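You operate a simulated robot arm through the tools that you are given. There is no shell and no other tool. Be economical: measure what you need, move in short steps, check, and stop when the job is done.

The job below is to be done with a simulated two-armed robot. You get a single attempt, and the scene is never put back.

TASK
Pick up the blue handled plate from the flip table with one hand, pass it to the other hand and put it on the yellow bench. Set down upright: handled plate.

It is judged by the outcome, as a careful person would: the job done as asked, and still so three seconds after it is handed in. It fails if anything else is knocked over, pushed out of place, dropped, spilled or broken.

THE ROBOT
Two 7-joint arms with two-finger parallel grippers on one trunk, on a base that drives. Base frame: it is fixed to the floor where the robot stands at the start and does not move with it; the origin is under the middle of the robot, x ahead of it, y to its left, z up; the surface under the hand at the start is at about z = 90. Units: cm, rad, N and s.
The left shoulder is at the start at [6, 18.9, 120.3], the right one opposite. With the tool pointing down near the work surface each hand reaches from about 10 to 66 cm from the robot's upright axis, wherever it stands, measured 20 degrees to its own side. Places, roughly: yellow bench [340, 220, 90]. Payload 3.43 kg a hand.
Tool frame (each hand has its own): the origin (TCP) lies between the finger pads and is the grasp point; the fingertips stand 3 cm ahead of it; z points along the fingers, y is the line along which they close. Largest opening 9.4 cm; finger width 2.8, thickness 1; the body of the gripper, 5 by 9.6 cm, starts 5.5 cm behind the TCP.
Orientation is told as [roll, pitch, yaw] about the base's x, y, z axes, in that order, counted from this pose: with the fingers straight down and closing along the base's y, the tool's x points along the base's -x, its y along +y and its z along -z.

THE INTERFACE
- The arms move only by the tool servo_tool. It takes "left_deltas", "right_deltas" or both (then of equal length, played together; a hand with none holds still); each is a list of rows, each a list of 7 numbers: the shift along the base's x, y, z in cm, then the turn, a rotation vector about the base's x, y, z in rad, then the finger opening in cm, from 0 to 9.4. In form: [[dx, dy, dz, ax, ay, az, hand], ...]. A call has 1 to 8 rows; each row is the pose to reach, as a shift and turn from the pose commanded when the call began. A row lasts 0.2 s, in which the tool goes at most 5 cm and 0.15 rad; a call with a longer step from one row to the next is refused whole, and so is a gripper value outside its range. A pose out of reach is approached as far as the arm can. The call stops where the force on the tool passes 40 N (or 10 N more than at its start, if that is more) or the arm is blocked; 0.2 s more then pass. Each finger travels about 15.3 cm/s and halts on what it meets, pressing with about 37 N; the grip force reading is that of the motor and also rises with nothing between the fingers. The clock runs only during rows and for 0.2 s after the last one: add rows that repeat a pose to give the fingers time. It gives the time, the measured TCP pose, the force on the tool (base axes), the opening and the grip force at its end, in the units of the frame above (readings bear some noise), with the torque about the TCP (base axes, N m) and any sound that the robot's microphone picked up, and new pictures: "show" is both (left out), scene, wrist or none (wrist: the cameras of the hands that moved).
- Cameras (640 x 400 px; columns grow to the right, rows downward): "scene" is now at [0.13, 0.72, 173.18]; the picture's right is [0.07, -1.00, 0.00], its down [-0.87, -0.06, -0.50] and it looks along [0.49, 0.03, -0.87] (base axes); focal length 289 px, centre (320, 200). "left" rides on the left gripper at [7.6, -1.4, -10.3] in its tool frame; the picture's right is [0.18, 0.98, 0.00], its down [-0.75, 0.14, -0.64] and it looks along [-0.63, 0.12, 0.77] (tool axes); focal length 243 px, centre (320, 200). "right" rides on the right gripper at [7.6, 1.4, -10.2] in its tool frame; the picture's right is [-0.18, 0.98, 0.00], its down [-0.75, -0.14, -0.64] and it looks along [-0.63, -0.12, 0.77] (tool axes); focal length 243 px, centre (320, 200). There is no depth. A picture from a camera that has moved, and an enlarged one, comes with that camera's place and axes in the base frame and with its lens. The place of the scene camera against the robot may be out by one fixed shift of up to 1.2 cm in any direction.
- lift_body(by): slides the trunk up (or, below 0, down) by that many cm; the arms and the scene camera ride with it, the base frame stays. It gives what a move gives, with no picture.
- roll_base(legs): drives the robot by 1 to 6 legs, each [ahead, left, turn to the left] in cm, cm and rad, along the robot's own axes; the way and the turn of a leg run together, so that a leg with both is an arc; at most 150 cm and 3.142 rad a leg. The arms and the cameras ride along, it lands a little off, and it stops where it bumps. It gives what a move gives, and a new picture of the scene camera.
- pan_tilt(pan, tilt): turns the head with the scene camera to pan (to the left, within 1.501 rad either way) and tilt (down, from -0.506 to 1.204), counted from straight ahead of the robot. It gives what a move gives, and a new picture of the scene camera.
- close_up(camera, box): a new picture of the part [left, top, right, bottom] of that camera's present view, enlarged. It takes no simulated time.
- sign_off(): hands the job in; it is judged then, once.

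Go step by step. Nothing tells you exact positions but the pictures and the camera data: compare them with the known pose of the tool, close in by small moves and look again before you grip or let go. The budget is 120 turns and 260 pictures, counting those below and the enlarged ones. Unless the task says otherwise, let go and move clear before handing in, and close with one line.

The tools are called after ">>>" by a JSON object that holds its "name" and its "arguments". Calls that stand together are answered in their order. servo_tool: Moves the arms, as the interface text tells. Its arguments: {"type":"object","properties":{"left_deltas":{"type":"array","items":{"type":"array","items":{"type":"number"}}},"right_deltas":{"type":"array","items":{"type":"array","items":{"type":"number"}}},"show":{"type":"string","enum":["both","scene","wrist","none"]}},"required":[]} The other tools are called the same way: lift_body (by) slides the trunk up or down; roll_base (legs) drives the base; pan_tilt (pan, tilt) turns the head that bears the scene camera; close_up (camera, box) takes an enlarged picture of a part of a camera's view; sign_off () hands the job in.

At the start:

```text
clock: 0.0
left_position: [38.91, 30.62, 117.91]
left_tcp_rot: [0.001, 0.0, 0.002]
left_force: [0.3, -0.5, -0.9]
left_wrist_torque: [0.02, 0.0, 0.01]
left_width: 9.38
left_grasp_force: 0.1
right_position: [34.26, -6.47, 119.21]
right_tcp_rot: [0.0, 0.0, -0.002]
right_force: [-0.5, 0.0, 0.8]
right_wrist_torque: [0.02, 0.02, 0.0]
right_width: 9.41
right_grasp_force: 0.1
trunk travel left (down, up): [-87.5, 11.5]
robot x, y, heading: [-0.24, 0.09, 0.006]
head pan, tilt: [0.068, 1.052]
```

scene: 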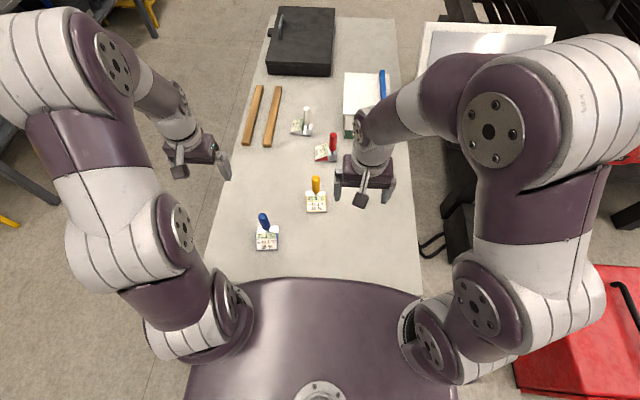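
right: 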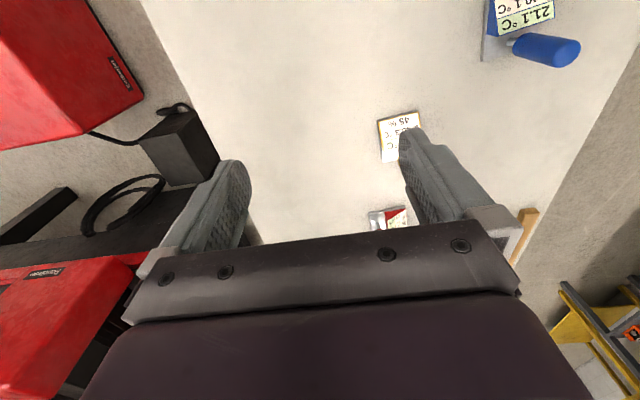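
left: 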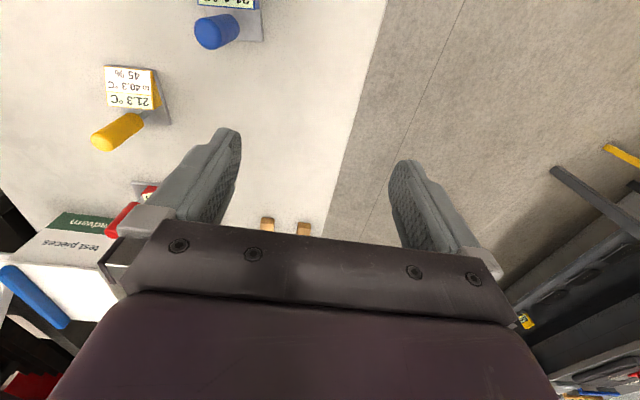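

I see a table with several small handled plates (blue, yellow, red, white handles), plus a box with something blue. I take the blue handled plate to be near pixel (266,235). I'll enlarge it first.

>>> {"name": "close_up", "arguments": {"camera": "scene", "box": [220, 190, 348, 270]}}

>>> {"name": "close_up", "arguments": {"camera": "right", "box": [440, 0, 640, 125]}}

>>> {"name": "close_up", "arguments": {"camera": "scene", "box": [270, 50, 430, 170]}}

```text
5.00 times, centred on (284, 230) of scene
camera zoom: at [0.13, 0.72, 173.18], right [0.07, -1.0, 0.0], down [-0.87, -0.06, -0.5], along [0.49, 0.03, -0.87], focal length 1444 px, centre (500, 50)
```

zoom: 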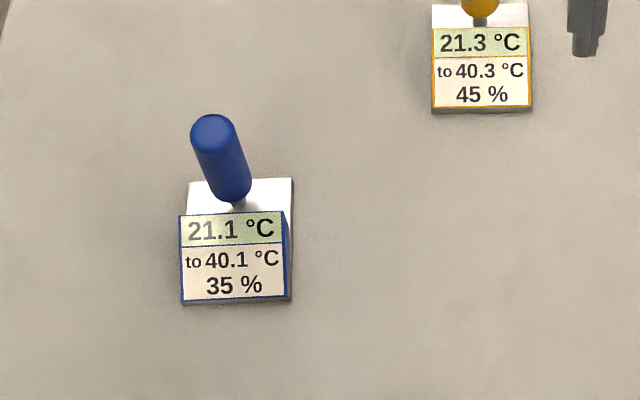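

```text
3.20 times, centred on (540, 62) of right
camera zoom: at [26.73, -5.0, 129.37], right [0.18, 0.98, 0.0], down [0.75, -0.14, 0.64], along [0.63, -0.12, -0.77], focal length 776 px, centre (-384, 640)
```

zoom: 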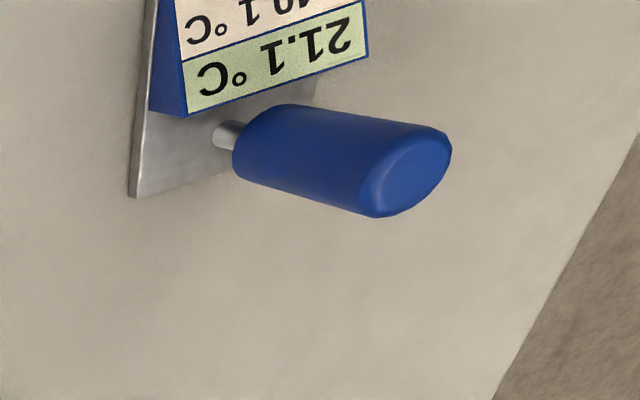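

```text
3.33 times, centred on (350, 110) of scene
camera zoom: at [0.13, 0.72, 173.18], right [0.07, -1.0, 0.0], down [-0.87, -0.06, -0.5], along [0.49, 0.03, -0.87], focal length 963 px, centre (220, 500)
```

zoom: 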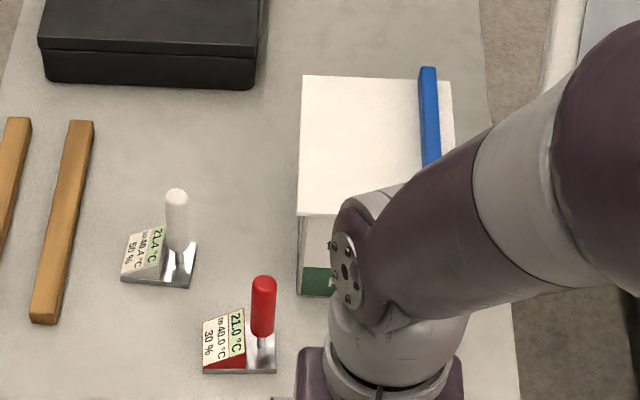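

The blue handled plate sits at about (32, 19), with a vertical handle about 2.6 cm thick at about (35, 19.2), z 92–100.5, and a low wedge on the robot's side. The plan is for the left hand to take the handle horizontally from the left at mid-height. The right hand then takes the handle's top from above and does the placing. First I turn the left hand in free air, starting with yaw.

>>> {"name": "servo_tool", "arguments": {"left_deltas": [[0, 1, 0, 0, 0, 0.14, 9.4], [0, 2, 0, 0, 0, 0.28, 9.4], [0, 3, 0, 0, 0, 0.42, 9.4], [0, 4, 0, 0, 0, 0.56, 9.4], [0, 5, 0, 0, 0, 0.7, 9.4], [0, 6, 0, 0, 0, 0.84, 9.4], [0, 7, 0, 0, 0, 0.98, 9.4], [0, 8, 0, 0, 0, 1.12, 9.4]], "show": "none"}}

```text
clock: 1.8
left_position: [38.91, 38.53, 117.87]
left_tcp_rot: [0.0, 0.0, 1.123]
left_force: [0.4, 0.2, -0.6]
left_wrist_torque: [-0.01, -0.02, -0.03]
left_width: 9.41
left_grasp_force: 0.0
right_position: [34.37, -6.45, 119.14]
right_tcp_rot: [0.001, 0.001, 0.0]
right_force: [0.7, -0.5, -0.5]
right_wrist_torque: [0.03, 0.03, -0.01]
right_width: 9.42
right_grasp_force: 0.0
trunk travel left (down, up): [-87.5, 11.5]
robot x, y, heading: [-0.11, 0.33, -0.001]
head pan, tilt: [0.068, 1.052]
```

The yaw works. I'll finish it and then start the tilt.

>>> {"name": "servo_tool", "arguments": {"left_deltas": [[0, 0, 0, 0, 0, 0.15, 9.4], [0, 0, 0, 0, 0, 0.3, 9.4], [0, 0, 0, 0, 0, 0.448, 9.4]], "show": "none"}}

>>> {"name": "servo_tool", "arguments": {"left_deltas": [[0, 0, 0, -0.15, 0, 0, 9.4], [0, 0, 0, -0.3, 0, 0, 9.4], [0, 0, 0, -0.45, 0, 0, 9.4], [0, 0, 0, -0.6, 0, 0, 9.4], [0, 0, 0, -0.75, 0, 0, 9.4], [0, 0, 0, -0.9, 0, 0, 9.4], [0, 0, 0, -1.05, 0, 0, 9.4], [0, 0, 0, -1.2, 0, 0, 9.4]], "show": "both"}}

```text
clock: 2.6
left_position: [38.71, 38.58, 117.9]
left_tcp_rot: [0.0, 0.0, 1.569]
left_force: [0.4, -0.6, -0.1]
left_wrist_torque: [0.01, 0.01, -0.03]
left_width: 9.4
left_grasp_force: 0.1
right_position: [34.25, -6.43, 119.22]
right_tcp_rot: [0.0, -0.001, -0.001]
right_force: [-0.5, -0.2, 0.2]
right_wrist_torque: [-0.01, 0.0, -0.02]
right_width: 9.41
right_grasp_force: 0.1
trunk travel left (down, up): [-87.5, 11.5]
robot x, y, heading: [-0.26, 0.21, 0.001]
head pan, tilt: [0.068, 1.052]
```

```text
clock: 4.4
left_position: [24.25, 21.16, 104.24]
left_tcp_rot: [-0.025, 1.132, 1.564]
left_force: [-0.7, 0.5, -0.2]
left_wrist_torque: [-0.03, -0.01, 0.01]
left_width: 9.41
left_grasp_force: 0.0
left hand out of reach, approached as far as the arm can: row 3, 4, 5, 6, 7, 8
right_position: [34.2, -6.24, 119.2]
right_tcp_rot: [-0.001, 0.0, -0.001]
right_force: [-0.1, 0.4, -0.6]
right_wrist_torque: [-0.03, 0.02, 0.01]
right_width: 9.44
right_grasp_force: 0.0
trunk travel left (down, up): [-87.5, 11.5]
robot x, y, heading: [0.05, -0.27, -0.0]
head pan, tilt: [0.068, 1.052]
camera scene: at [0.03, 0.9, 173.19], right [0.07, -1.0, 0.0], down [-0.87, -0.06, -0.5], along [0.5, 0.03, -0.87], focal length 289 px, centre (320, 200)
camera left: at [25.47, 27.16, 115.51], right [-0.98, -0.1, 0.16], down [-0.15, 0.9, -0.41], along [-0.1, -0.43, -0.9], focal length 243 px, centre (320, 200)
```

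scene: 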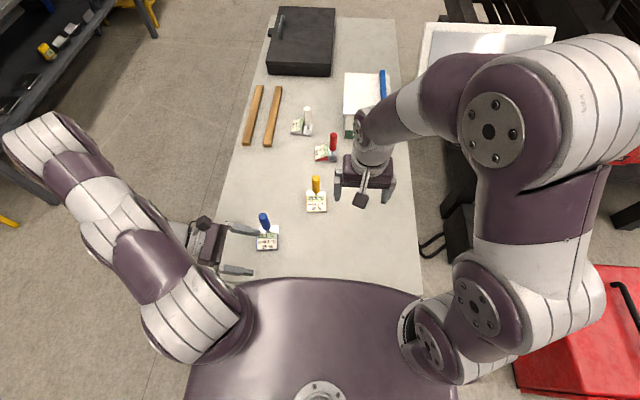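
left: 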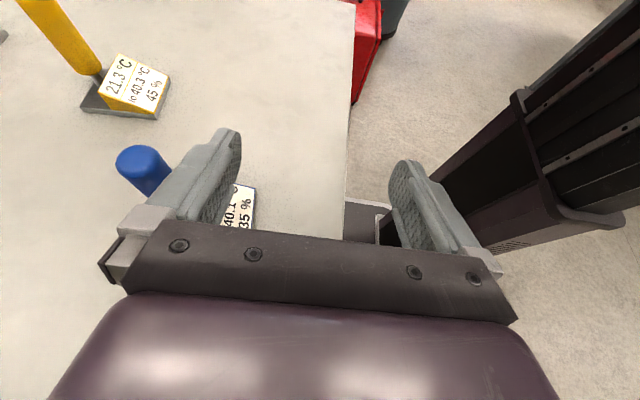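

The full tilt was out of reach that far left, and the hand slid in toward the robot instead. I'll test how the arm responds with a small up-and-forward move.

>>> {"name": "servo_tool", "arguments": {"left_deltas": [[1, 0, 2, 0, 0, 0, 9.4], [2, 0, 4, 0, 0, 0, 9.4]], "show": "none"}}

```text
clock: 5.0
left_position: [24.41, 19.72, 106.44]
left_tcp_rot: [-0.024, 1.126, 1.565]
left_force: [0.0, 0.7, 0.0]
left_wrist_torque: [0.01, 0.01, 0.01]
left_width: 9.43
left_grasp_force: 0.1
left hand out of reach, approached as far as the arm can: row 1, 2
right_position: [34.17, -6.46, 119.1]
right_tcp_rot: [0.001, 0.002, 0.0]
right_force: [0.4, 0.4, -0.6]
right_wrist_torque: [0.0, 0.01, -0.01]
right_width: 9.38
right_grasp_force: 0.1
trunk travel left (down, up): [-87.5, 11.5]
robot x, y, heading: [0.49, -0.24, 0.002]
head pan, tilt: [0.068, 1.052]
```

Horizontal with that yaw hits arm limits. My new plan is for the left hand to keep its natural yaw and pitch forward about 55° from vertical, so it grips the lower handle with the fingertips. The right hand will take the top vertically. I'll undo the turn, moving up and out first.

>>> {"name": "servo_tool", "arguments": {"left_deltas": [[0, 1, 2, 0.14, 0, 0, 9.4], [1, 2, 4, 0.28, 0, 0, 9.4], [2, 4, 6, 0.42, 0, 0, 9.4], [4, 6, 8, 0.56, 0, 0, 9.4], [6, 8, 10, 0.7, 0, 0, 9.4], [8, 10, 11, 0.84, 0, 0, 9.4], [10, 11, 12, 0.98, 0, 0, 9.4], [12, 12, 12, 1.13, 0, 0, 9.4]], "show": "none"}}

>>> {"name": "servo_tool", "arguments": {"left_deltas": [[0, 0, 0, 0, 0, -0.15, 9.4], [0, 0, 0, 0, 0, -0.3, 9.4], [0, 0, 0, 0, 0, -0.45, 9.4], [0, 0, 0, 0, 0, -0.6, 9.4], [0, 0, 0, 0, 0, -0.75, 9.4], [0, 0, 0, 0, 0, -0.9, 9.4], [0, 0, 0, 0, 0, -1.05, 9.4], [0, 0, 0, 0, 0, -1.2, 9.4]], "show": "none"}}

```text
clock: 6.8
left_position: [36.95, 31.9, 118.18]
left_tcp_rot: [-0.02, -0.005, 1.567]
left_force: [0.3, -0.4, -0.1]
left_wrist_torque: [0.02, 0.01, -0.01]
left_width: 9.4
left_grasp_force: 0.0
right_position: [34.37, -6.45, 119.17]
right_tcp_rot: [0.0, -0.001, 0.0]
right_force: [0.1, 0.5, -0.1]
right_wrist_torque: [0.0, 0.02, -0.01]
right_width: 9.39
right_grasp_force: 0.0
trunk travel left (down, up): [-87.5, 11.5]
robot x, y, heading: [0.13, 0.03, 0.002]
head pan, tilt: [0.068, 1.052]
```

```text
clock: 8.6
left_position: [36.68, 31.73, 118.33]
left_tcp_rot: [-0.02, -0.002, 0.364]
left_force: [0.2, -0.3, -0.1]
left_wrist_torque: [0.01, 0.0, 0.03]
left_width: 9.4
left_grasp_force: 0.0
right_position: [34.23, -6.46, 119.22]
right_tcp_rot: [0.0, 0.0, 0.001]
right_force: [0.5, 0.1, -0.2]
right_wrist_torque: [0.02, 0.01, -0.02]
right_width: 9.4
right_grasp_force: 0.0
trunk travel left (down, up): [-87.5, 11.5]
robot x, y, heading: [0.27, 0.35, -0.001]
head pan, tilt: [0.068, 1.052]
```

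The left hand is back to nearly vertical. I'll finish the unyaw, then back the base off about 18 cm to give room for the pitched approach.

>>> {"name": "servo_tool", "arguments": {"left_deltas": [[0, 0, 0, 0, 0, -0.15, 9.4], [0, 0, 0, 0, 0, -0.3, 9.4], [0, 0, 0, 0.02, 0, -0.364, 9.4]], "show": "none"}}

>>> {"name": "roll_base", "arguments": {"legs": [[-18, 0, 0]]}}

```text
clock: 9.4
left_position: [36.53, 31.61, 118.41]
left_tcp_rot: [0.001, -0.006, 0.002]
left_force: [-0.3, 0.2, 0.3]
left_wrist_torque: [0.0, 0.0, 0.02]
left_width: 9.39
left_grasp_force: 0.1
right_position: [34.29, -6.46, 119.17]
right_tcp_rot: [0.001, 0.0, 0.0]
right_force: [0.2, 0.1, 0.0]
right_wrist_torque: [-0.02, 0.01, 0.0]
right_width: 9.39
right_grasp_force: 0.1
trunk travel left (down, up): [-87.5, 11.5]
robot x, y, heading: [0.14, 0.03, -0.004]
head pan, tilt: [0.068, 1.052]
```

```text
clock: 10.9
left_position: [18.91, 31.78, 118.44]
left_tcp_rot: [0.002, -0.001, 0.006]
left_force: [-0.3, 0.3, -0.3]
left_wrist_torque: [-0.02, 0.02, 0.01]
left_width: 9.43
left_grasp_force: 0.0
right_position: [16.87, -6.38, 119.2]
right_tcp_rot: [0.0, 0.002, 0.003]
right_force: [0.2, 0.1, 0.1]
right_wrist_torque: [0.02, -0.01, -0.01]
right_width: 9.42
right_grasp_force: 0.0
trunk travel left (down, up): [-87.5, 11.5]
robot x, y, heading: [-17.82, -0.1, 0.006]
head pan, tilt: [0.068, 1.052]
camera scene: at [-17.33, 0.7, 173.18], right [0.07, -1.0, 0.0], down [-0.87, -0.06, -0.49], along [0.49, 0.04, -0.87], focal length 289 px, centre (320, 200)
```

scene: 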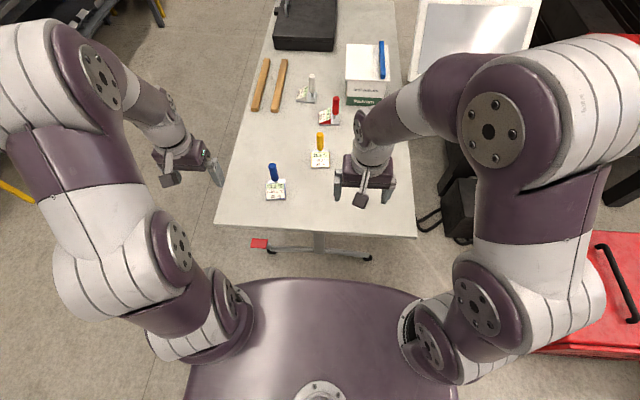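

There's good room now. I'll pitch the left hand forward by 0.96 rad and bring it in line with the handle (y ≈ 19), staying high and short of the object.

>>> {"name": "servo_tool", "arguments": {"left_deltas": [[0, -2, 0, 0, -0.137, 0, 7], [0, -4, 0, 0, -0.274, 0, 7], [0, -6, -1, 0, -0.411, 0, 7], [0, -8, -2, 0, -0.548, 0, 7], [0, -10, -3, 0, -0.685, 0, 7], [0, -11, -4, 0, -0.822, 0, 7], [1, -12.5, -5, 0, -0.96, 0, 7]]}}

```text
clock: 12.5
left_position: [21.92, 21.6, 114.74]
left_tcp_rot: [-0.109, -0.949, 0.089]
left_force: [0.3, -0.2, 0.1]
left_wrist_torque: [0.03, -0.03, -0.02]
left_width: 7.0
left_grasp_force: 0.0
left hand out of reach, approached as far as the arm can: row 4, 5, 6, 7
right_position: [16.74, -6.11, 119.23]
right_tcp_rot: [-0.002, 0.001, 0.004]
right_force: [0.4, 0.3, 0.2]
right_wrist_torque: [0.01, 0.02, 0.0]
right_width: 9.4
right_grasp_force: 0.0
trunk travel left (down, up): [-87.5, 11.5]
robot x, y, heading: [-17.9, 0.49, -0.0]
head pan, tilt: [0.068, 1.052]
camera scene: at [-17.49, 0.84, 173.19], right [0.07, -1.0, 0.0], down [-0.87, -0.06, -0.49], along [0.49, 0.03, -0.87], focal length 289 px, centre (320, 200)
camera left: at [9.13, 20.26, 114.65], right [-0.11, 0.97, -0.21], down [-0.08, 0.2, 0.98], along [0.99, 0.12, 0.06], focal length 243 px, centre (320, 200)
```

scene: 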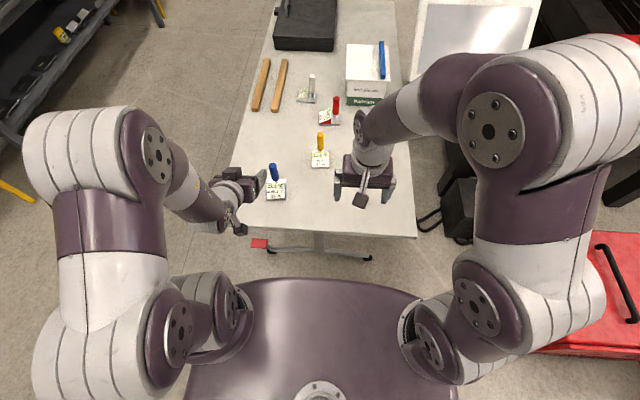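
left: 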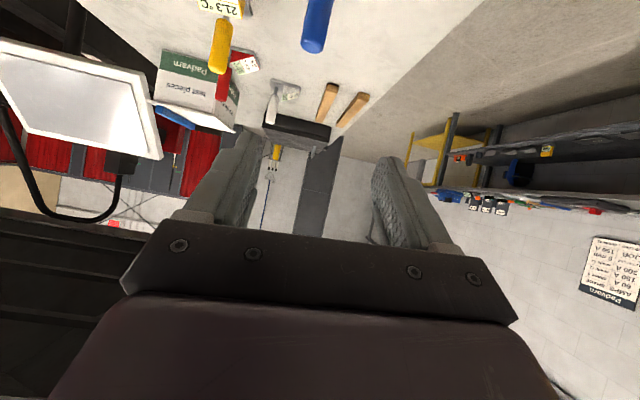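

The handle is visible ahead and the pose is nearly reached. I'll move to a pre-grasp point 12 cm back along the finger axis and correct the small roll.

>>> {"name": "servo_tool", "arguments": {"left_deltas": [[0, 0, -3, 0, 0, 0, 7], [0.5, -1, -6, 0.02, 0, 0, 7], [1, -2, -9, 0.04, 0, 0, 7], [1.7, -2.4, -12.3, 0.062, 0, 0, 7]]}}

```text
clock: 13.5
left_position: [26.31, 22.28, 104.36]
left_tcp_rot: [-0.104, -0.929, 0.073]
left_force: [-0.1, 0.6, -0.1]
left_wrist_torque: [-0.04, 0.02, 0.0]
left_width: 6.99
left_grasp_force: 0.0
left hand out of reach, approached as far as the arm can: row 2, 3, 4
right_position: [16.68, -6.28, 119.06]
right_tcp_rot: [-0.001, 0.001, 0.003]
right_force: [0.7, -0.8, 0.2]
right_wrist_torque: [0.0, 0.02, 0.01]
right_width: 9.4
right_grasp_force: 0.0
trunk travel left (down, up): [-87.5, 11.5]
robot x, y, heading: [-17.83, 0.04, 0.002]
head pan, tilt: [0.068, 1.052]
camera scene: at [-17.41, 0.76, 173.19], right [0.07, -1.0, 0.0], down [-0.87, -0.06, -0.49], along [0.49, 0.04, -0.87], focal length 289 px, centre (320, 200)
camera left: at [13.5, 20.84, 104.57], right [-0.1, 0.97, -0.21], down [-0.06, 0.2, 0.98], along [0.99, 0.11, 0.04], focal length 243 px, centre (320, 200)
```

scene: 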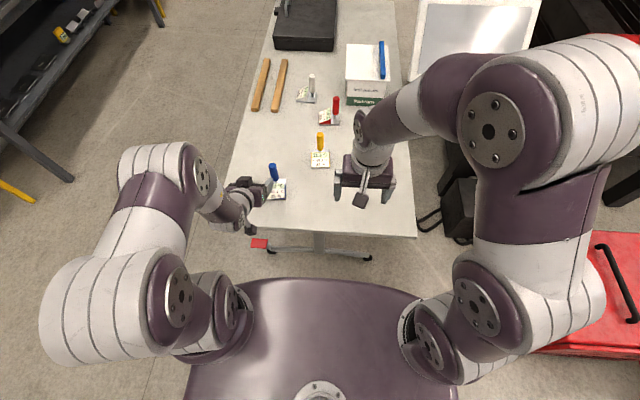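
left: 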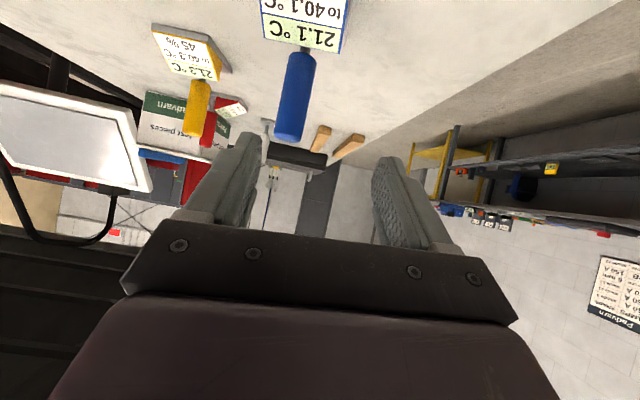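

The arm seems too folded this close in. I'll back off 10 cm more so it extends further, then go forward to a spot above and behind the handle.

>>> {"name": "roll_base", "arguments": {"legs": [[-10, 0, 0]]}}

>>> {"name": "servo_tool", "arguments": {"left_deltas": [[3, 0, 0, 0.0, 0, 0, 7], [6, -1, 0, 0.02, 0, 0, 7], [9, -2, 0, 0.04, 0, 0, 7], [11.5, -3, 0, 0.062, 0, 0, 7]]}}

```text
clock: 14.6
left_position: [16.37, 21.94, 104.47]
left_tcp_rot: [-0.107, -0.93, 0.073]
left_force: [0.0, -0.2, 0.7]
left_wrist_torque: [-0.02, -0.02, 0.0]
left_width: 7.01
left_grasp_force: 0.0
right_position: [6.76, -6.51, 119.02]
right_tcp_rot: [-0.001, 0.004, -0.001]
right_force: [-0.6, -0.2, -0.1]
right_wrist_torque: [0.01, 0.04, -0.01]
right_width: 9.43
right_grasp_force: 0.0
trunk travel left (down, up): [-87.5, 11.5]
robot x, y, heading: [-27.82, -0.33, 0.004]
head pan, tilt: [0.068, 1.052]
camera scene: at [-27.41, 0.68, 173.18], right [0.07, -1.0, 0.0], down [-0.87, -0.06, -0.49], along [0.49, 0.03, -0.87], focal length 289 px, centre (320, 200)
```

scene: 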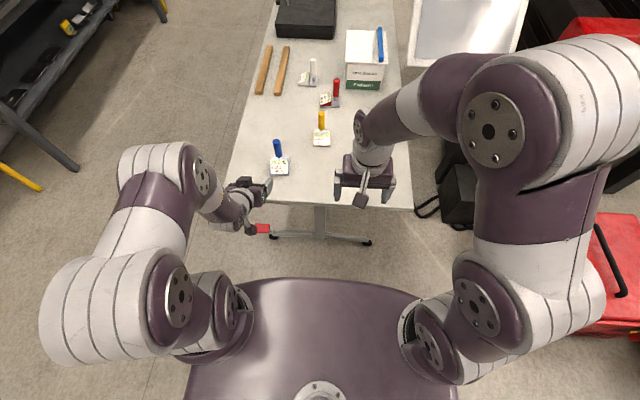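

```text
clock: 15.6
left_position: [27.18, 22.87, 104.46]
left_tcp_rot: [-0.006, -0.932, -0.012]
left_force: [0.4, 0.8, -0.1]
left_wrist_torque: [0.01, 0.0, -0.04]
left_width: 7.0
left_grasp_force: 0.0
left hand out of reach, approached as far as the arm can: row 2, 3, 4
right_position: [6.81, -6.62, 119.13]
right_tcp_rot: [-0.002, 0.001, -0.001]
right_force: [-0.6, 0.2, 0.1]
right_wrist_torque: [-0.01, 0.0, 0.02]
right_width: 9.4
right_grasp_force: 0.0
trunk travel left (down, up): [-87.5, 11.5]
robot x, y, heading: [-27.81, -0.05, 0.003]
head pan, tilt: [0.068, 1.052]
camera scene: at [-27.24, 0.69, 173.18], right [0.07, -1.0, 0.0], down [-0.87, -0.06, -0.49], along [0.49, 0.03, -0.87], focal length 289 px, centre (320, 200)
camera left: at [14.45, 21.64, 104.54], right [-0.09, 0.98, -0.15], down [-0.06, 0.15, 0.99], along [0.99, 0.1, 0.05], focal length 243 px, centre (320, 200)
```

scene: 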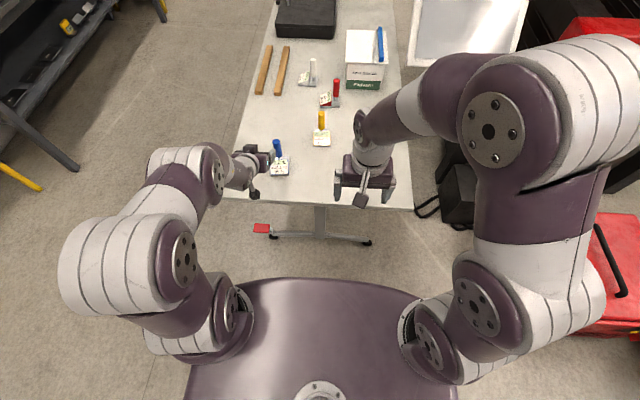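
left: 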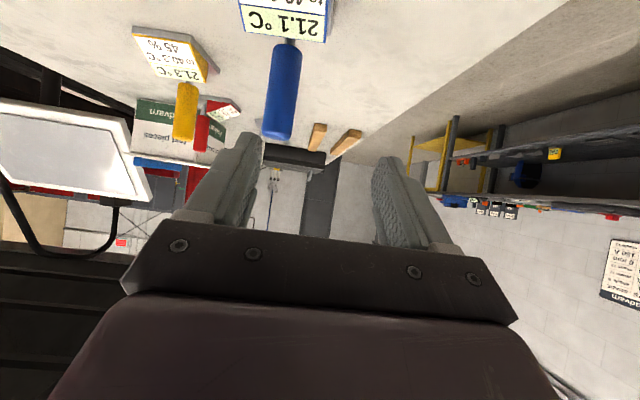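

Orientation is good now, but y is limited at about 22.9. I'll slide the base 3.7 cm to the right so the hand lines up with the handle.

>>> {"name": "roll_base", "arguments": {"legs": [[0, -3.7, 0]]}}

>>> {"name": "close_up", "arguments": {"camera": "left", "box": [150, 0, 470, 200]}}

>>> {"name": "close_up", "arguments": {"camera": "scene", "box": [220, 120, 316, 180]}}

```text
clock: 16.5
left_position: [27.03, 19.69, 104.4]
left_tcp_rot: [-0.015, -0.932, -0.004]
left_force: [0.2, 0.1, -0.1]
left_wrist_torque: [-0.05, 0.01, -0.05]
left_width: 7.0
left_grasp_force: 0.2
right_position: [6.62, -9.53, 119.22]
right_tcp_rot: [-0.005, 0.0, 0.001]
right_force: [0.5, 0.1, -0.3]
right_wrist_torque: [-0.06, 0.0, -0.03]
right_width: 9.4
right_grasp_force: 0.2
trunk travel left (down, up): [-87.5, 11.5]
robot x, y, heading: [-27.79, -4.23, 0.003]
head pan, tilt: [0.068, 1.052]
camera scene: at [-27.64, -2.12, 173.18], right [0.07, -1.0, 0.01], down [-0.87, -0.06, -0.5], along [0.49, 0.03, -0.87], focal length 289 px, centre (320, 200)
```

scene: 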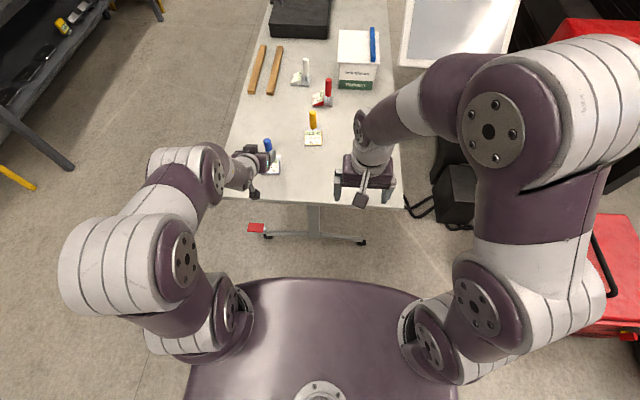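

```text
2.00 times, centred on (310, 100) of left
camera zoom: at [14.16, 18.5, 104.5], right [-0.09, 0.98, -0.16], down [-0.06, 0.15, 0.99], along [0.99, 0.1, 0.05], focal length 485 px, centre (340, 400)
```

zoom: 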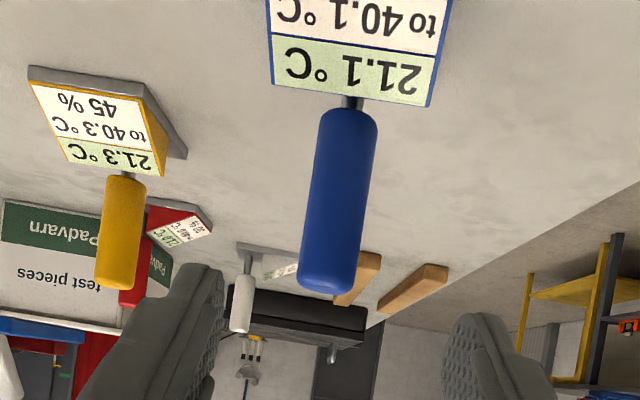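

```text
6.67 times, centred on (268, 150) of scene
camera zoom: at [-27.64, -2.12, 173.18], right [0.07, -1.0, 0.01], down [-0.87, -0.06, -0.5], along [0.49, 0.03, -0.87], focal length 1925 px, centre (667, 533)
```

zoom: 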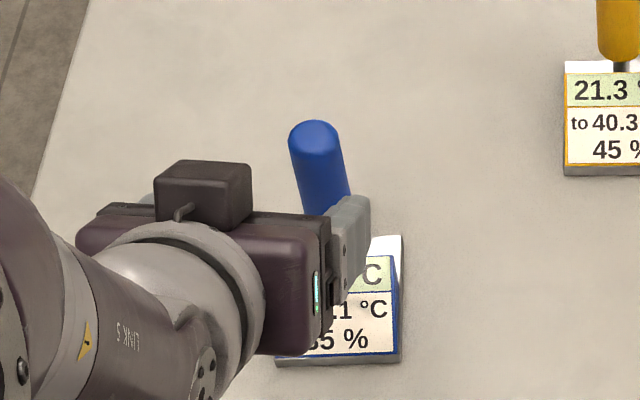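

The handle is at about (35, 19.2), z 93–100.8, and the hand is aligned in y. I'll go most of the way down toward it with the fingers straddling it, then check.

>>> {"name": "servo_tool", "arguments": {"left_deltas": [[1.5, -0.4, -2, 0, 0, 0, 7], [3, -0.4, -4, 0, 0, 0, 7], [4.5, -0.4, -6, 0, 0, 0, 7]]}}

>>> {"name": "close_up", "arguments": {"camera": "scene", "box": [220, 120, 316, 180]}}

```text
clock: 17.3
left_position: [31.55, 18.76, 98.5]
left_tcp_rot: [-0.006, -0.929, -0.012]
left_force: [0.4, -0.3, 0.0]
left_wrist_torque: [0.0, -0.02, -0.01]
left_width: 6.95
left_grasp_force: 0.1
right_position: [6.84, -10.26, 119.14]
right_tcp_rot: [0.001, 0.001, 0.001]
right_force: [0.2, -0.4, 0.1]
right_wrist_torque: [0.02, 0.01, 0.0]
right_width: 9.42
right_grasp_force: 0.1
trunk travel left (down, up): [-87.5, 11.5]
robot x, y, heading: [-27.68, -3.78, 0.001]
head pan, tilt: [0.068, 1.052]
camera scene: at [-27.47, -3.23, 173.19], right [0.07, -1.0, 0.0], down [-0.87, -0.06, -0.5], along [0.49, 0.04, -0.87], focal length 289 px, centre (320, 200)
camera left: at [18.79, 17.51, 98.55], right [-0.09, 0.98, -0.15], down [-0.06, 0.14, 0.99], along [0.99, 0.1, 0.05], focal length 243 px, centre (320, 200)
```

scene: 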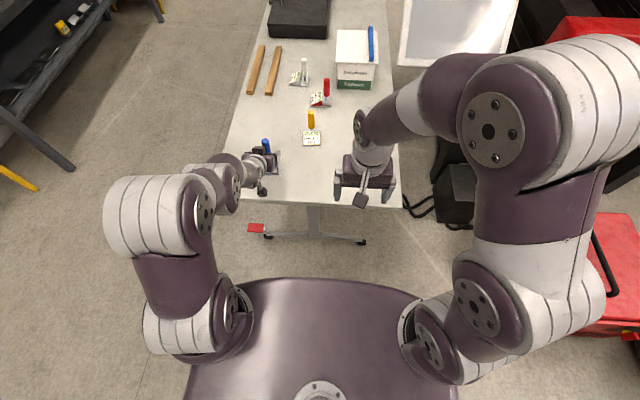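
left: 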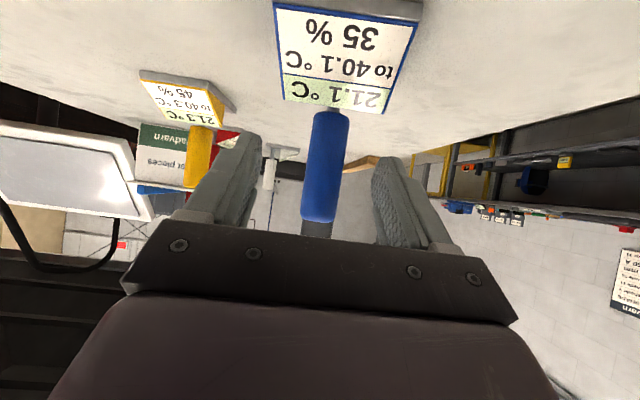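

```text
6.67 times, centred on (268, 150) of scene
camera zoom: at [-27.47, -3.23, 173.19], right [0.07, -1.0, 0.0], down [-0.87, -0.06, -0.5], along [0.49, 0.04, -0.87], focal length 1925 px, centre (667, 533)
```

zoom: 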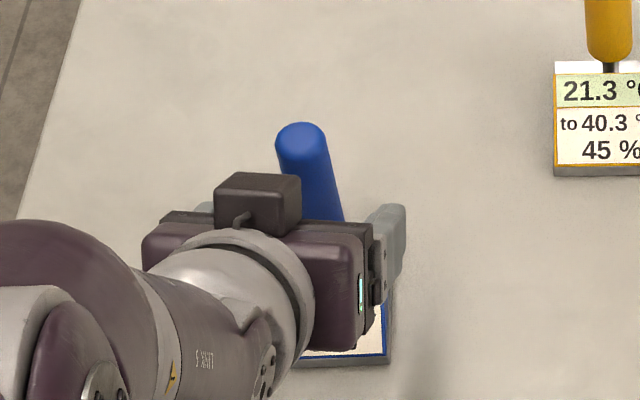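

The geometry checks out by triangulation: handle at x = 35.0, y = 19.2, z 93.4–100.7. I'll make the final step in and close the fingers.

>>> {"name": "servo_tool", "arguments": {"left_deltas": [[0.9, 0.4, -1.2, 0, 0, 0, 7], [1.85, 0.45, -2.5, 0, 0, 0, 7], [1.85, 0.45, -2.5, 0, 0, 0, 4], [1.85, 0.45, -2.5, 0, 0, 0, 2], [1.85, 0.45, -2.5, 0, 0, 0, 1], [1.85, 0.45, -2.5, 0, 0, 0, 1]]}}

>>> {"name": "close_up", "arguments": {"camera": "scene", "box": [220, 120, 316, 180]}}

```text
clock: 18.7
left_position: [33.38, 19.14, 95.78]
left_tcp_rot: [-0.006, -0.932, -0.009]
left_force: [1.8, -0.3, 4.1]
left_wrist_torque: [-0.29, 0.13, 0.08]
left_width: 4.66
left_grasp_force: 37.6
right_position: [6.69, -10.08, 119.09]
right_tcp_rot: [0.0, -0.001, 0.003]
right_force: [-0.1, -0.1, 0.1]
right_wrist_torque: [0.0, 0.02, 0.0]
right_width: 9.4
right_grasp_force: 0.0
trunk travel left (down, up): [-87.5, 11.5]
robot x, y, heading: [-27.78, -4.01, 0.0]
head pan, tilt: [0.068, 1.052]
camera scene: at [-27.58, -3.01, 173.19], right [0.07, -1.0, 0.0], down [-0.87, -0.06, -0.5], along [0.49, 0.03, -0.87], focal length 289 px, centre (320, 200)
camera left: at [20.65, 17.94, 95.96], right [-0.09, 0.98, -0.15], down [-0.06, 0.15, 0.99], along [0.99, 0.1, 0.05], focal length 243 px, centre (320, 200)
```

scene: 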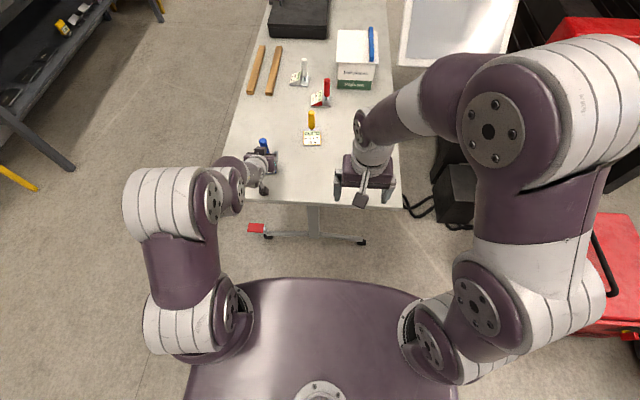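
left: 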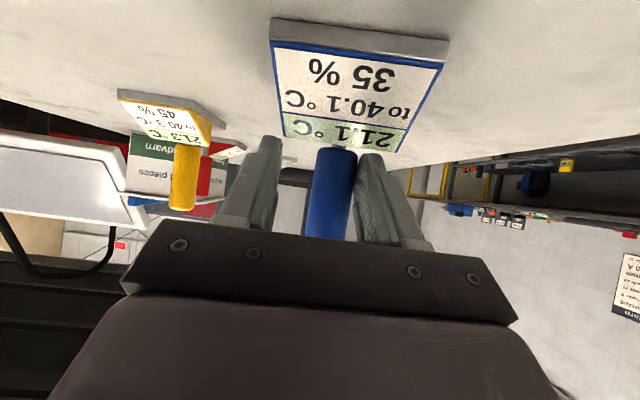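

```text
6.67 times, centred on (268, 150) of scene
camera zoom: at [-27.58, -3.01, 173.19], right [0.07, -1.0, 0.0], down [-0.87, -0.06, -0.5], along [0.49, 0.03, -0.87], focal length 1925 px, centre (667, 533)
```

zoom: 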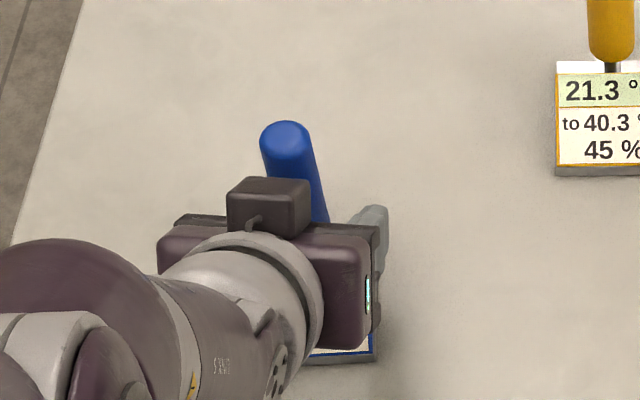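

The fingers stalled at 4.66 cm with the handle off-centre, so something is off. I'll look closely before moving.

>>> {"name": "close_up", "arguments": {"camera": "left", "box": [200, 100, 440, 250]}}

>>> {"name": "close_up", "arguments": {"camera": "scene", "box": [242, 132, 290, 177]}}

```text
2.67 times, centred on (320, 175) of left
camera zoom: at [20.65, 17.94, 95.96], right [-0.09, 0.98, -0.15], down [-0.06, 0.15, 0.99], along [0.99, 0.1, 0.05], focal length 647 px, centre (320, 267)
```

zoom: 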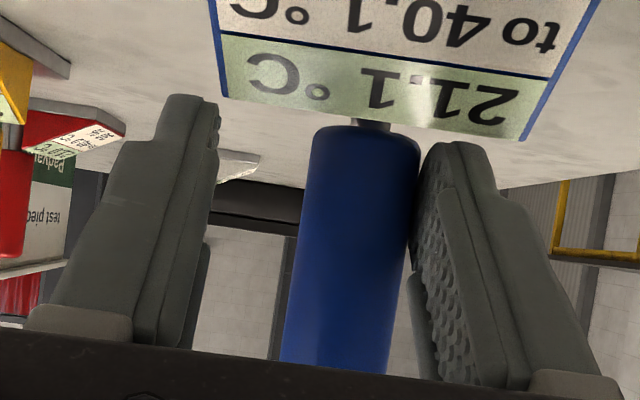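

```text
8.89 times, centred on (266, 154) of scene
camera zoom: at [-27.58, -3.01, 173.19], right [0.07, -1.0, 0.0], down [-0.87, -0.06, -0.5], along [0.49, 0.03, -0.87], focal length 2567 px, centre (800, 604)
```

zoom: 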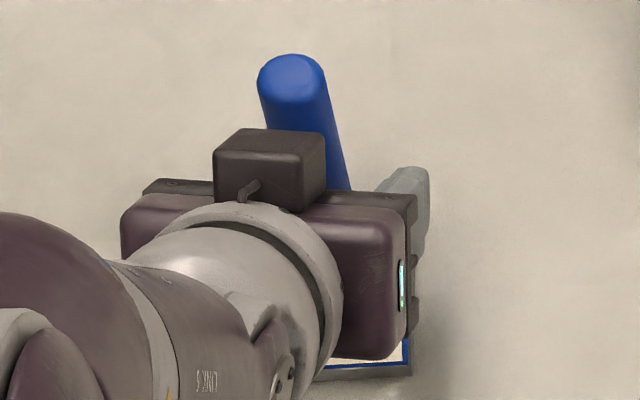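

The forces point to the −y finger's lower edge catching the wedge's corner, and the object has slid about 0.8 cm in +y. I'll open, rise 1.3 cm, shift +y and look again.

>>> {"name": "servo_tool", "arguments": {"left_deltas": [[0, 0, 0, 0, 0, 0, 6], [0, 0, 0, 0, 0, 0, 7.5], [0, 0.4, 1.3, 0, 0, 0, 7.5], [0, 0.9, 1.3, 0, 0, 0, 7.5]], "show": "wrist"}}

>>> {"name": "close_up", "arguments": {"camera": "left", "box": [200, 60, 440, 240]}}

```text
clock: 19.7
left_position: [33.31, 20.04, 97.2]
left_tcp_rot: [-0.007, -0.932, -0.01]
left_force: [-0.1, 0.6, 0.7]
left_wrist_torque: [0.02, -0.01, 0.03]
left_width: 7.49
left_grasp_force: 0.0
right_position: [6.63, -10.04, 119.14]
right_tcp_rot: [-0.001, 0.0, 0.002]
right_force: [0.3, -0.1, -0.1]
right_wrist_torque: [-0.01, -0.01, 0.01]
right_width: 9.41
right_grasp_force: 0.1
trunk travel left (down, up): [-87.5, 11.5]
robot x, y, heading: [-27.93, -3.84, 0.002]
head pan, tilt: [0.068, 1.052]
camera left: at [20.55, 18.91, 97.29], right [-0.09, 0.98, -0.15], down [-0.06, 0.15, 0.99], along [0.99, 0.1, 0.05], focal length 243 px, centre (320, 200)
```

left: 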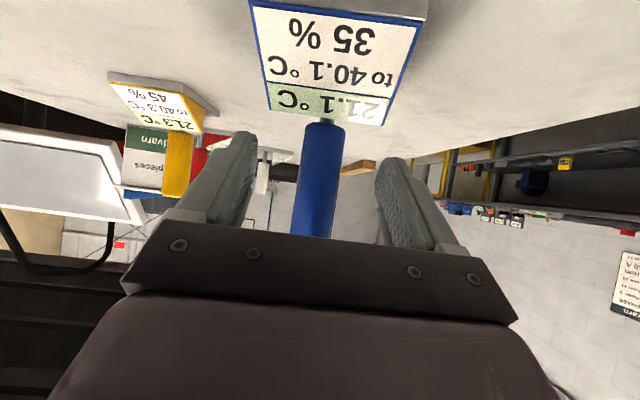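

```text
2.22 times, centred on (320, 150) of left
camera zoom: at [20.55, 18.91, 97.29], right [-0.09, 0.98, -0.15], down [-0.06, 0.15, 0.99], along [0.99, 0.1, 0.05], focal length 539 px, centre (320, 311)
```

zoom: 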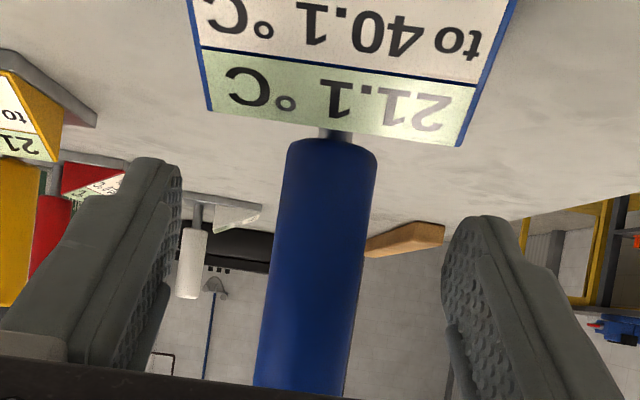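

The handle is now centred in the hand (y ≈ 20.1) and the finger edges clear the wedge. I'll drop 0.5 cm and close.

>>> {"name": "servo_tool", "arguments": {"left_deltas": [[0, 0.05, -0.5, 0, 0, 0, 7], [0, 0.05, -0.5, 0, 0, 0, 5], [0, 0.05, -0.5, 0, 0, 0, 3], [0, 0.05, -0.5, 0, 0, 0, 1], [0, 0.05, -0.5, 0, 0, 0, 1]], "show": "wrist"}}

>>> {"name": "close_up", "arguments": {"camera": "left", "box": [200, 60, 440, 240]}}

```text
clock: 20.9
left_position: [33.32, 20.14, 96.71]
left_tcp_rot: [-0.006, -0.933, -0.009]
left_force: [1.2, 0.8, 0.4]
left_wrist_torque: [0.06, -0.13, 0.02]
left_width: 2.53
left_grasp_force: 36.8
right_position: [6.64, -10.14, 119.14]
right_tcp_rot: [0.0, 0.0, 0.003]
right_force: [0.9, 0.4, 0.3]
right_wrist_torque: [0.03, -0.03, 0.0]
right_width: 9.41
right_grasp_force: 0.0
trunk travel left (down, up): [-87.5, 11.5]
robot x, y, heading: [-27.87, -3.79, 0.002]
head pan, tilt: [0.068, 1.052]
camera left: at [20.57, 18.93, 96.85], right [-0.09, 0.98, -0.15], down [-0.06, 0.15, 0.99], along [0.99, 0.1, 0.05], focal length 243 px, centre (320, 200)
```

left: 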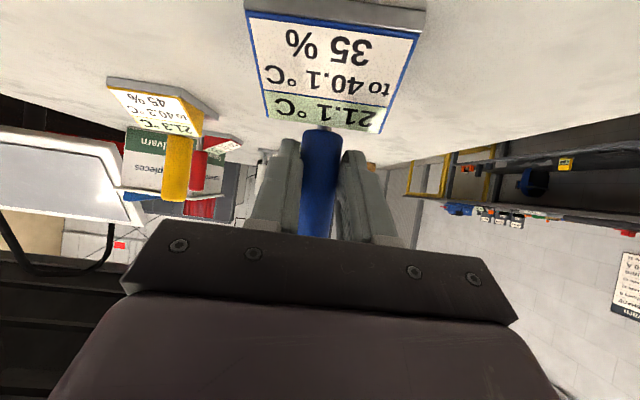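

```text
2.22 times, centred on (320, 150) of left
camera zoom: at [20.57, 18.93, 96.85], right [-0.09, 0.98, -0.15], down [-0.06, 0.15, 0.99], along [0.99, 0.1, 0.05], focal length 539 px, centre (320, 311)
```

zoom: 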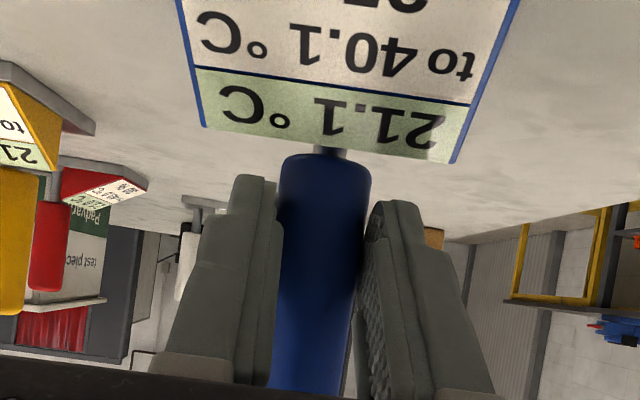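

The grip is firm at 2.53 cm, which matches the handle's diameter. I'll lift straight up 12 cm.

>>> {"name": "servo_tool", "arguments": {"left_deltas": [[0, 0, 1, 0, 0, 0, 1], [0, 0, 3, 0, 0, 0, 1], [0, 0, 5, 0, 0, 0, 1], [0, 0, 8, 0, 0, 0, 1], [0, 0, 11, 0, 0, 0, 1], [0, 0, 12, 0, 0, 0, 1]]}}

```text
clock: 22.3
left_position: [33.45, 20.04, 108.81]
left_tcp_rot: [-0.006, -0.93, -0.01]
left_force: [-0.4, 0.1, -4.4]
left_wrist_torque: [0.0, 0.0, 0.01]
left_width: 2.55
left_grasp_force: 37.1
right_position: [6.71, -10.09, 119.14]
right_tcp_rot: [0.0, 0.0, 0.002]
right_force: [1.0, -0.1, -0.8]
right_wrist_torque: [-0.01, 0.0, 0.01]
right_width: 9.4
right_grasp_force: 0.0
trunk travel left (down, up): [-87.5, 11.5]
robot x, y, heading: [-27.75, -3.91, -0.001]
head pan, tilt: [0.068, 1.052]
camera scene: at [-27.48, -2.94, 173.18], right [0.07, -1.0, 0.0], down [-0.87, -0.06, -0.5], along [0.49, 0.03, -0.87], focal length 289 px, centre (320, 200)
camera left: at [20.61, 18.85, 108.84], right [-0.09, 0.98, -0.15], down [-0.06, 0.15, 0.99], along [0.99, 0.1, 0.05], focal length 243 px, centre (320, 200)
```

scene: 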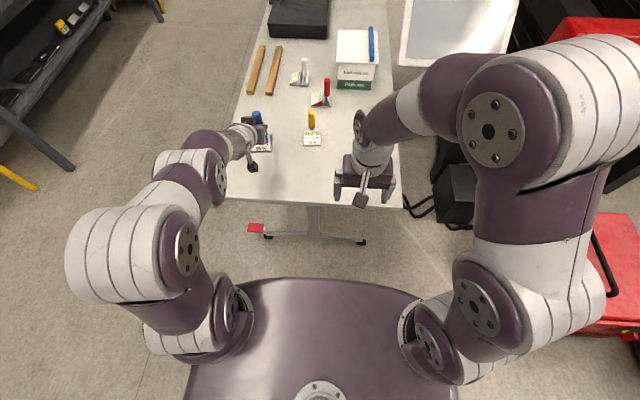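
left: 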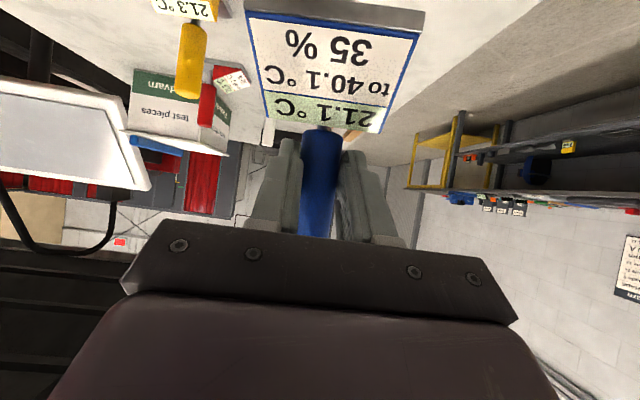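

The plate is lifted cleanly and weighs about 0.45 kg. I'll back away from the table, then turn the left hand inward so the right hand can reach the top of the handle.

>>> {"name": "roll_base", "arguments": {"legs": [[-25, 0, 0]]}}

>>> {"name": "servo_tool", "arguments": {"left_deltas": [[-1, -2, 1, 0, 0, -0.12, 1], [-2, -4, 2, 0, 0, -0.24, 1], [-4, -6, 3, 0, 0, -0.36, 1], [-6, -8, 4, 0, 0, -0.48, 1], [-8, -10, 5, 0, 0, -0.6, 1], [-10, -12, 6, 0, 0, -0.7, 1], [-11, -14, 6, 0, 0, -0.7, 1]]}}

```text
clock: 24.1
left_position: [8.35, 20.2, 108.71]
left_tcp_rot: [-0.006, -0.93, -0.007]
left_force: [0.6, 0.0, -4.1]
left_wrist_torque: [0.02, 0.02, 0.01]
left_width: 2.5
left_grasp_force: 37.3
right_position: [-18.17, -10.0, 119.12]
right_tcp_rot: [0.0, 0.002, 0.008]
right_force: [-0.4, -0.3, -0.2]
right_wrist_torque: [0.04, 0.02, 0.02]
right_width: 9.41
right_grasp_force: 0.1
trunk travel left (down, up): [-87.5, 11.5]
robot x, y, heading: [-52.51, -3.64, 0.007]
head pan, tilt: [0.068, 1.052]
camera scene: at [-52.28, -3.05, 173.18], right [0.07, -1.0, 0.0], down [-0.87, -0.07, -0.49], along [0.49, 0.04, -0.87], focal length 289 px, centre (320, 200)
```

scene: 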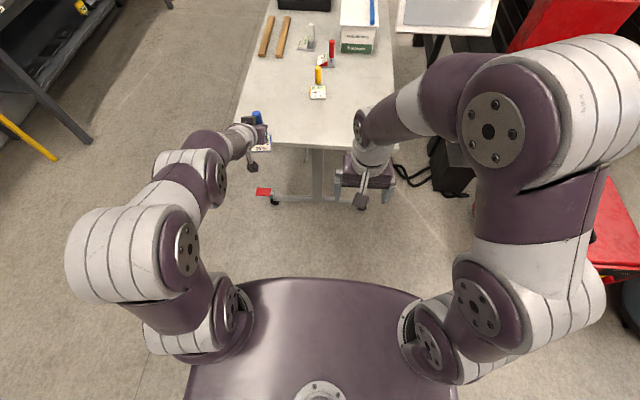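

```text
clock: 25.7
left_position: [-2.69, 6.43, 114.84]
left_tcp_rot: [-0.006, -0.93, -0.706]
left_force: [-0.3, -0.4, -3.7]
left_wrist_torque: [0.02, -0.05, -0.01]
left_width: 2.52
left_grasp_force: 37.0
right_position: [-18.12, -10.05, 119.12]
right_tcp_rot: [-0.002, -0.001, 0.006]
right_force: [0.4, 0.4, 0.0]
right_wrist_torque: [0.02, -0.01, 0.01]
right_width: 9.37
right_grasp_force: 0.1
trunk travel left (down, up): [-87.5, 11.5]
robot x, y, heading: [-52.78, -3.48, 0.002]
head pan, tilt: [0.068, 1.052]
camera scene: at [-52.48, -3.17, 173.18], right [0.07, -1.0, 0.0], down [-0.87, -0.06, -0.5], along [0.49, 0.04, -0.87], focal length 289 px, centre (320, 200)
camera left: at [-13.4, 13.66, 115.02], right [0.56, 0.82, -0.15], down [0.05, 0.15, 0.99], along [0.83, -0.56, 0.05], focal length 243 px, centre (320, 200)
```

scene: 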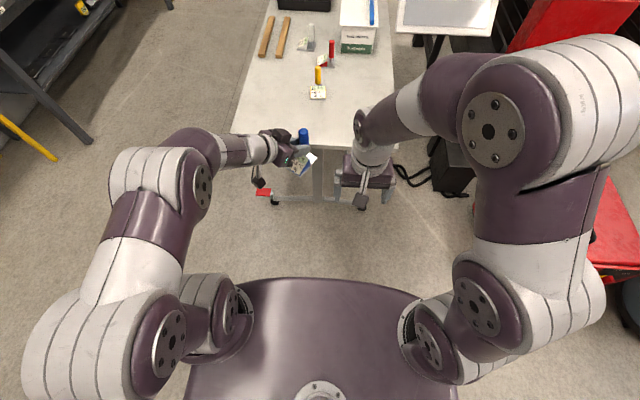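
left: 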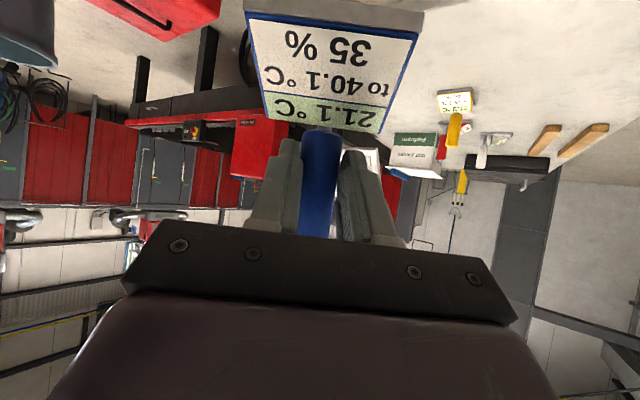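

The left hand holds the plate upright, with the handle at about (−1.4, 5.3) and its top at z ≈ 118.9. I'll bring the right hand up with matching yaw, then lean it so its fingers meet the handle's top from the far side.

>>> {"name": "servo_tool", "arguments": {"right_deltas": [[3, -1, 2, 0, 0, -0.14, 7], [6, -1, 4, 0, 0, -0.28, 7], [9, -1, 6, 0, 0, -0.42, 7], [12, -1, 8, 0, 0, -0.56, 7], [15, -1, 9, 0, 0, -0.706, 7]], "show": "none"}}

>>> {"name": "servo_tool", "arguments": {"right_deltas": [[2, 2, 0, 0.097, 0.114, 0, 7], [4, 5, 0, 0.195, 0.228, 0, 7], [5, 8, 0, 0.292, 0.342, 0, 7], [5.5, 11, -1, 0.292, 0.342, 0, 7]]}}

```text
clock: 26.9
left_position: [-2.73, 6.53, 114.81]
left_tcp_rot: [-0.006, -0.931, -0.705]
left_force: [-0.3, 0.6, -4.1]
left_wrist_torque: [0.03, -0.01, 0.01]
left_width: 2.51
left_grasp_force: 36.6
right_position: [-5.74, -11.57, 123.99]
right_tcp_rot: [0.009, -0.007, -0.702]
right_force: [0.1, 0.1, 0.4]
right_wrist_torque: [-0.02, 0.02, 0.02]
right_width: 6.99
right_grasp_force: 0.0
right hand out of reach, approached as far as the arm can: row 4, 5
trunk travel left (down, up): [-87.5, 11.5]
robot x, y, heading: [-53.18, -3.64, 0.004]
head pan, tilt: [0.068, 1.052]
```

```text
clock: 27.9
left_position: [-2.78, 6.37, 114.96]
left_tcp_rot: [-0.008, -0.93, -0.703]
left_force: [0.6, 0.1, -3.7]
left_wrist_torque: [0.03, 0.01, 0.02]
left_width: 2.52
left_grasp_force: 37.0
right_position: [-11.41, -3.45, 113.92]
right_tcp_rot: [0.013, 0.443, -0.699]
right_force: [-0.1, 0.4, 0.2]
right_wrist_torque: [-0.03, 0.0, 0.0]
right_width: 7.01
right_grasp_force: 0.0
right hand out of reach, approached as far as the arm can: row 1, 2, 3, 4
trunk travel left (down, up): [-87.5, 11.5]
robot x, y, heading: [-52.9, -3.32, 0.004]
head pan, tilt: [0.068, 1.052]
camera scene: at [-52.45, -3.14, 173.18], right [0.07, -1.0, 0.0], down [-0.87, -0.06, -0.5], along [0.49, 0.04, -0.87], focal length 289 px, centre (320, 200)
camera right: at [-12.51, -0.79, 126.37], right [0.76, 0.64, -0.07], down [0.64, -0.73, 0.25], along [0.11, -0.24, -0.96], focal length 243 px, centre (320, 200)
```

scene: 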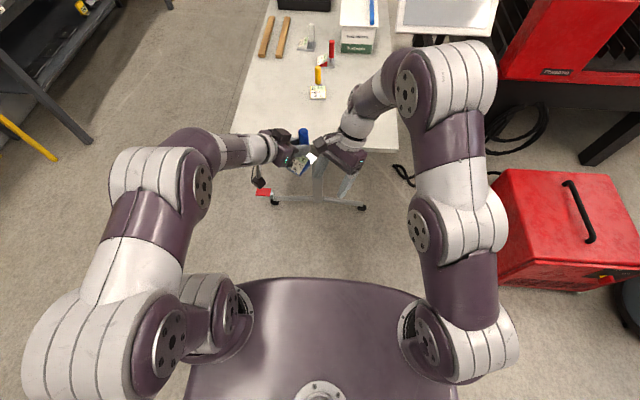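
right: 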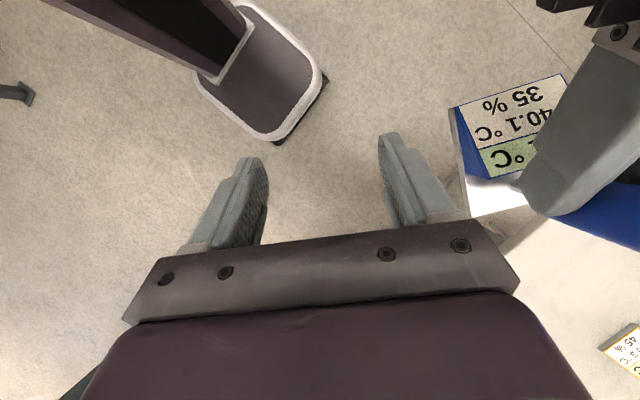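

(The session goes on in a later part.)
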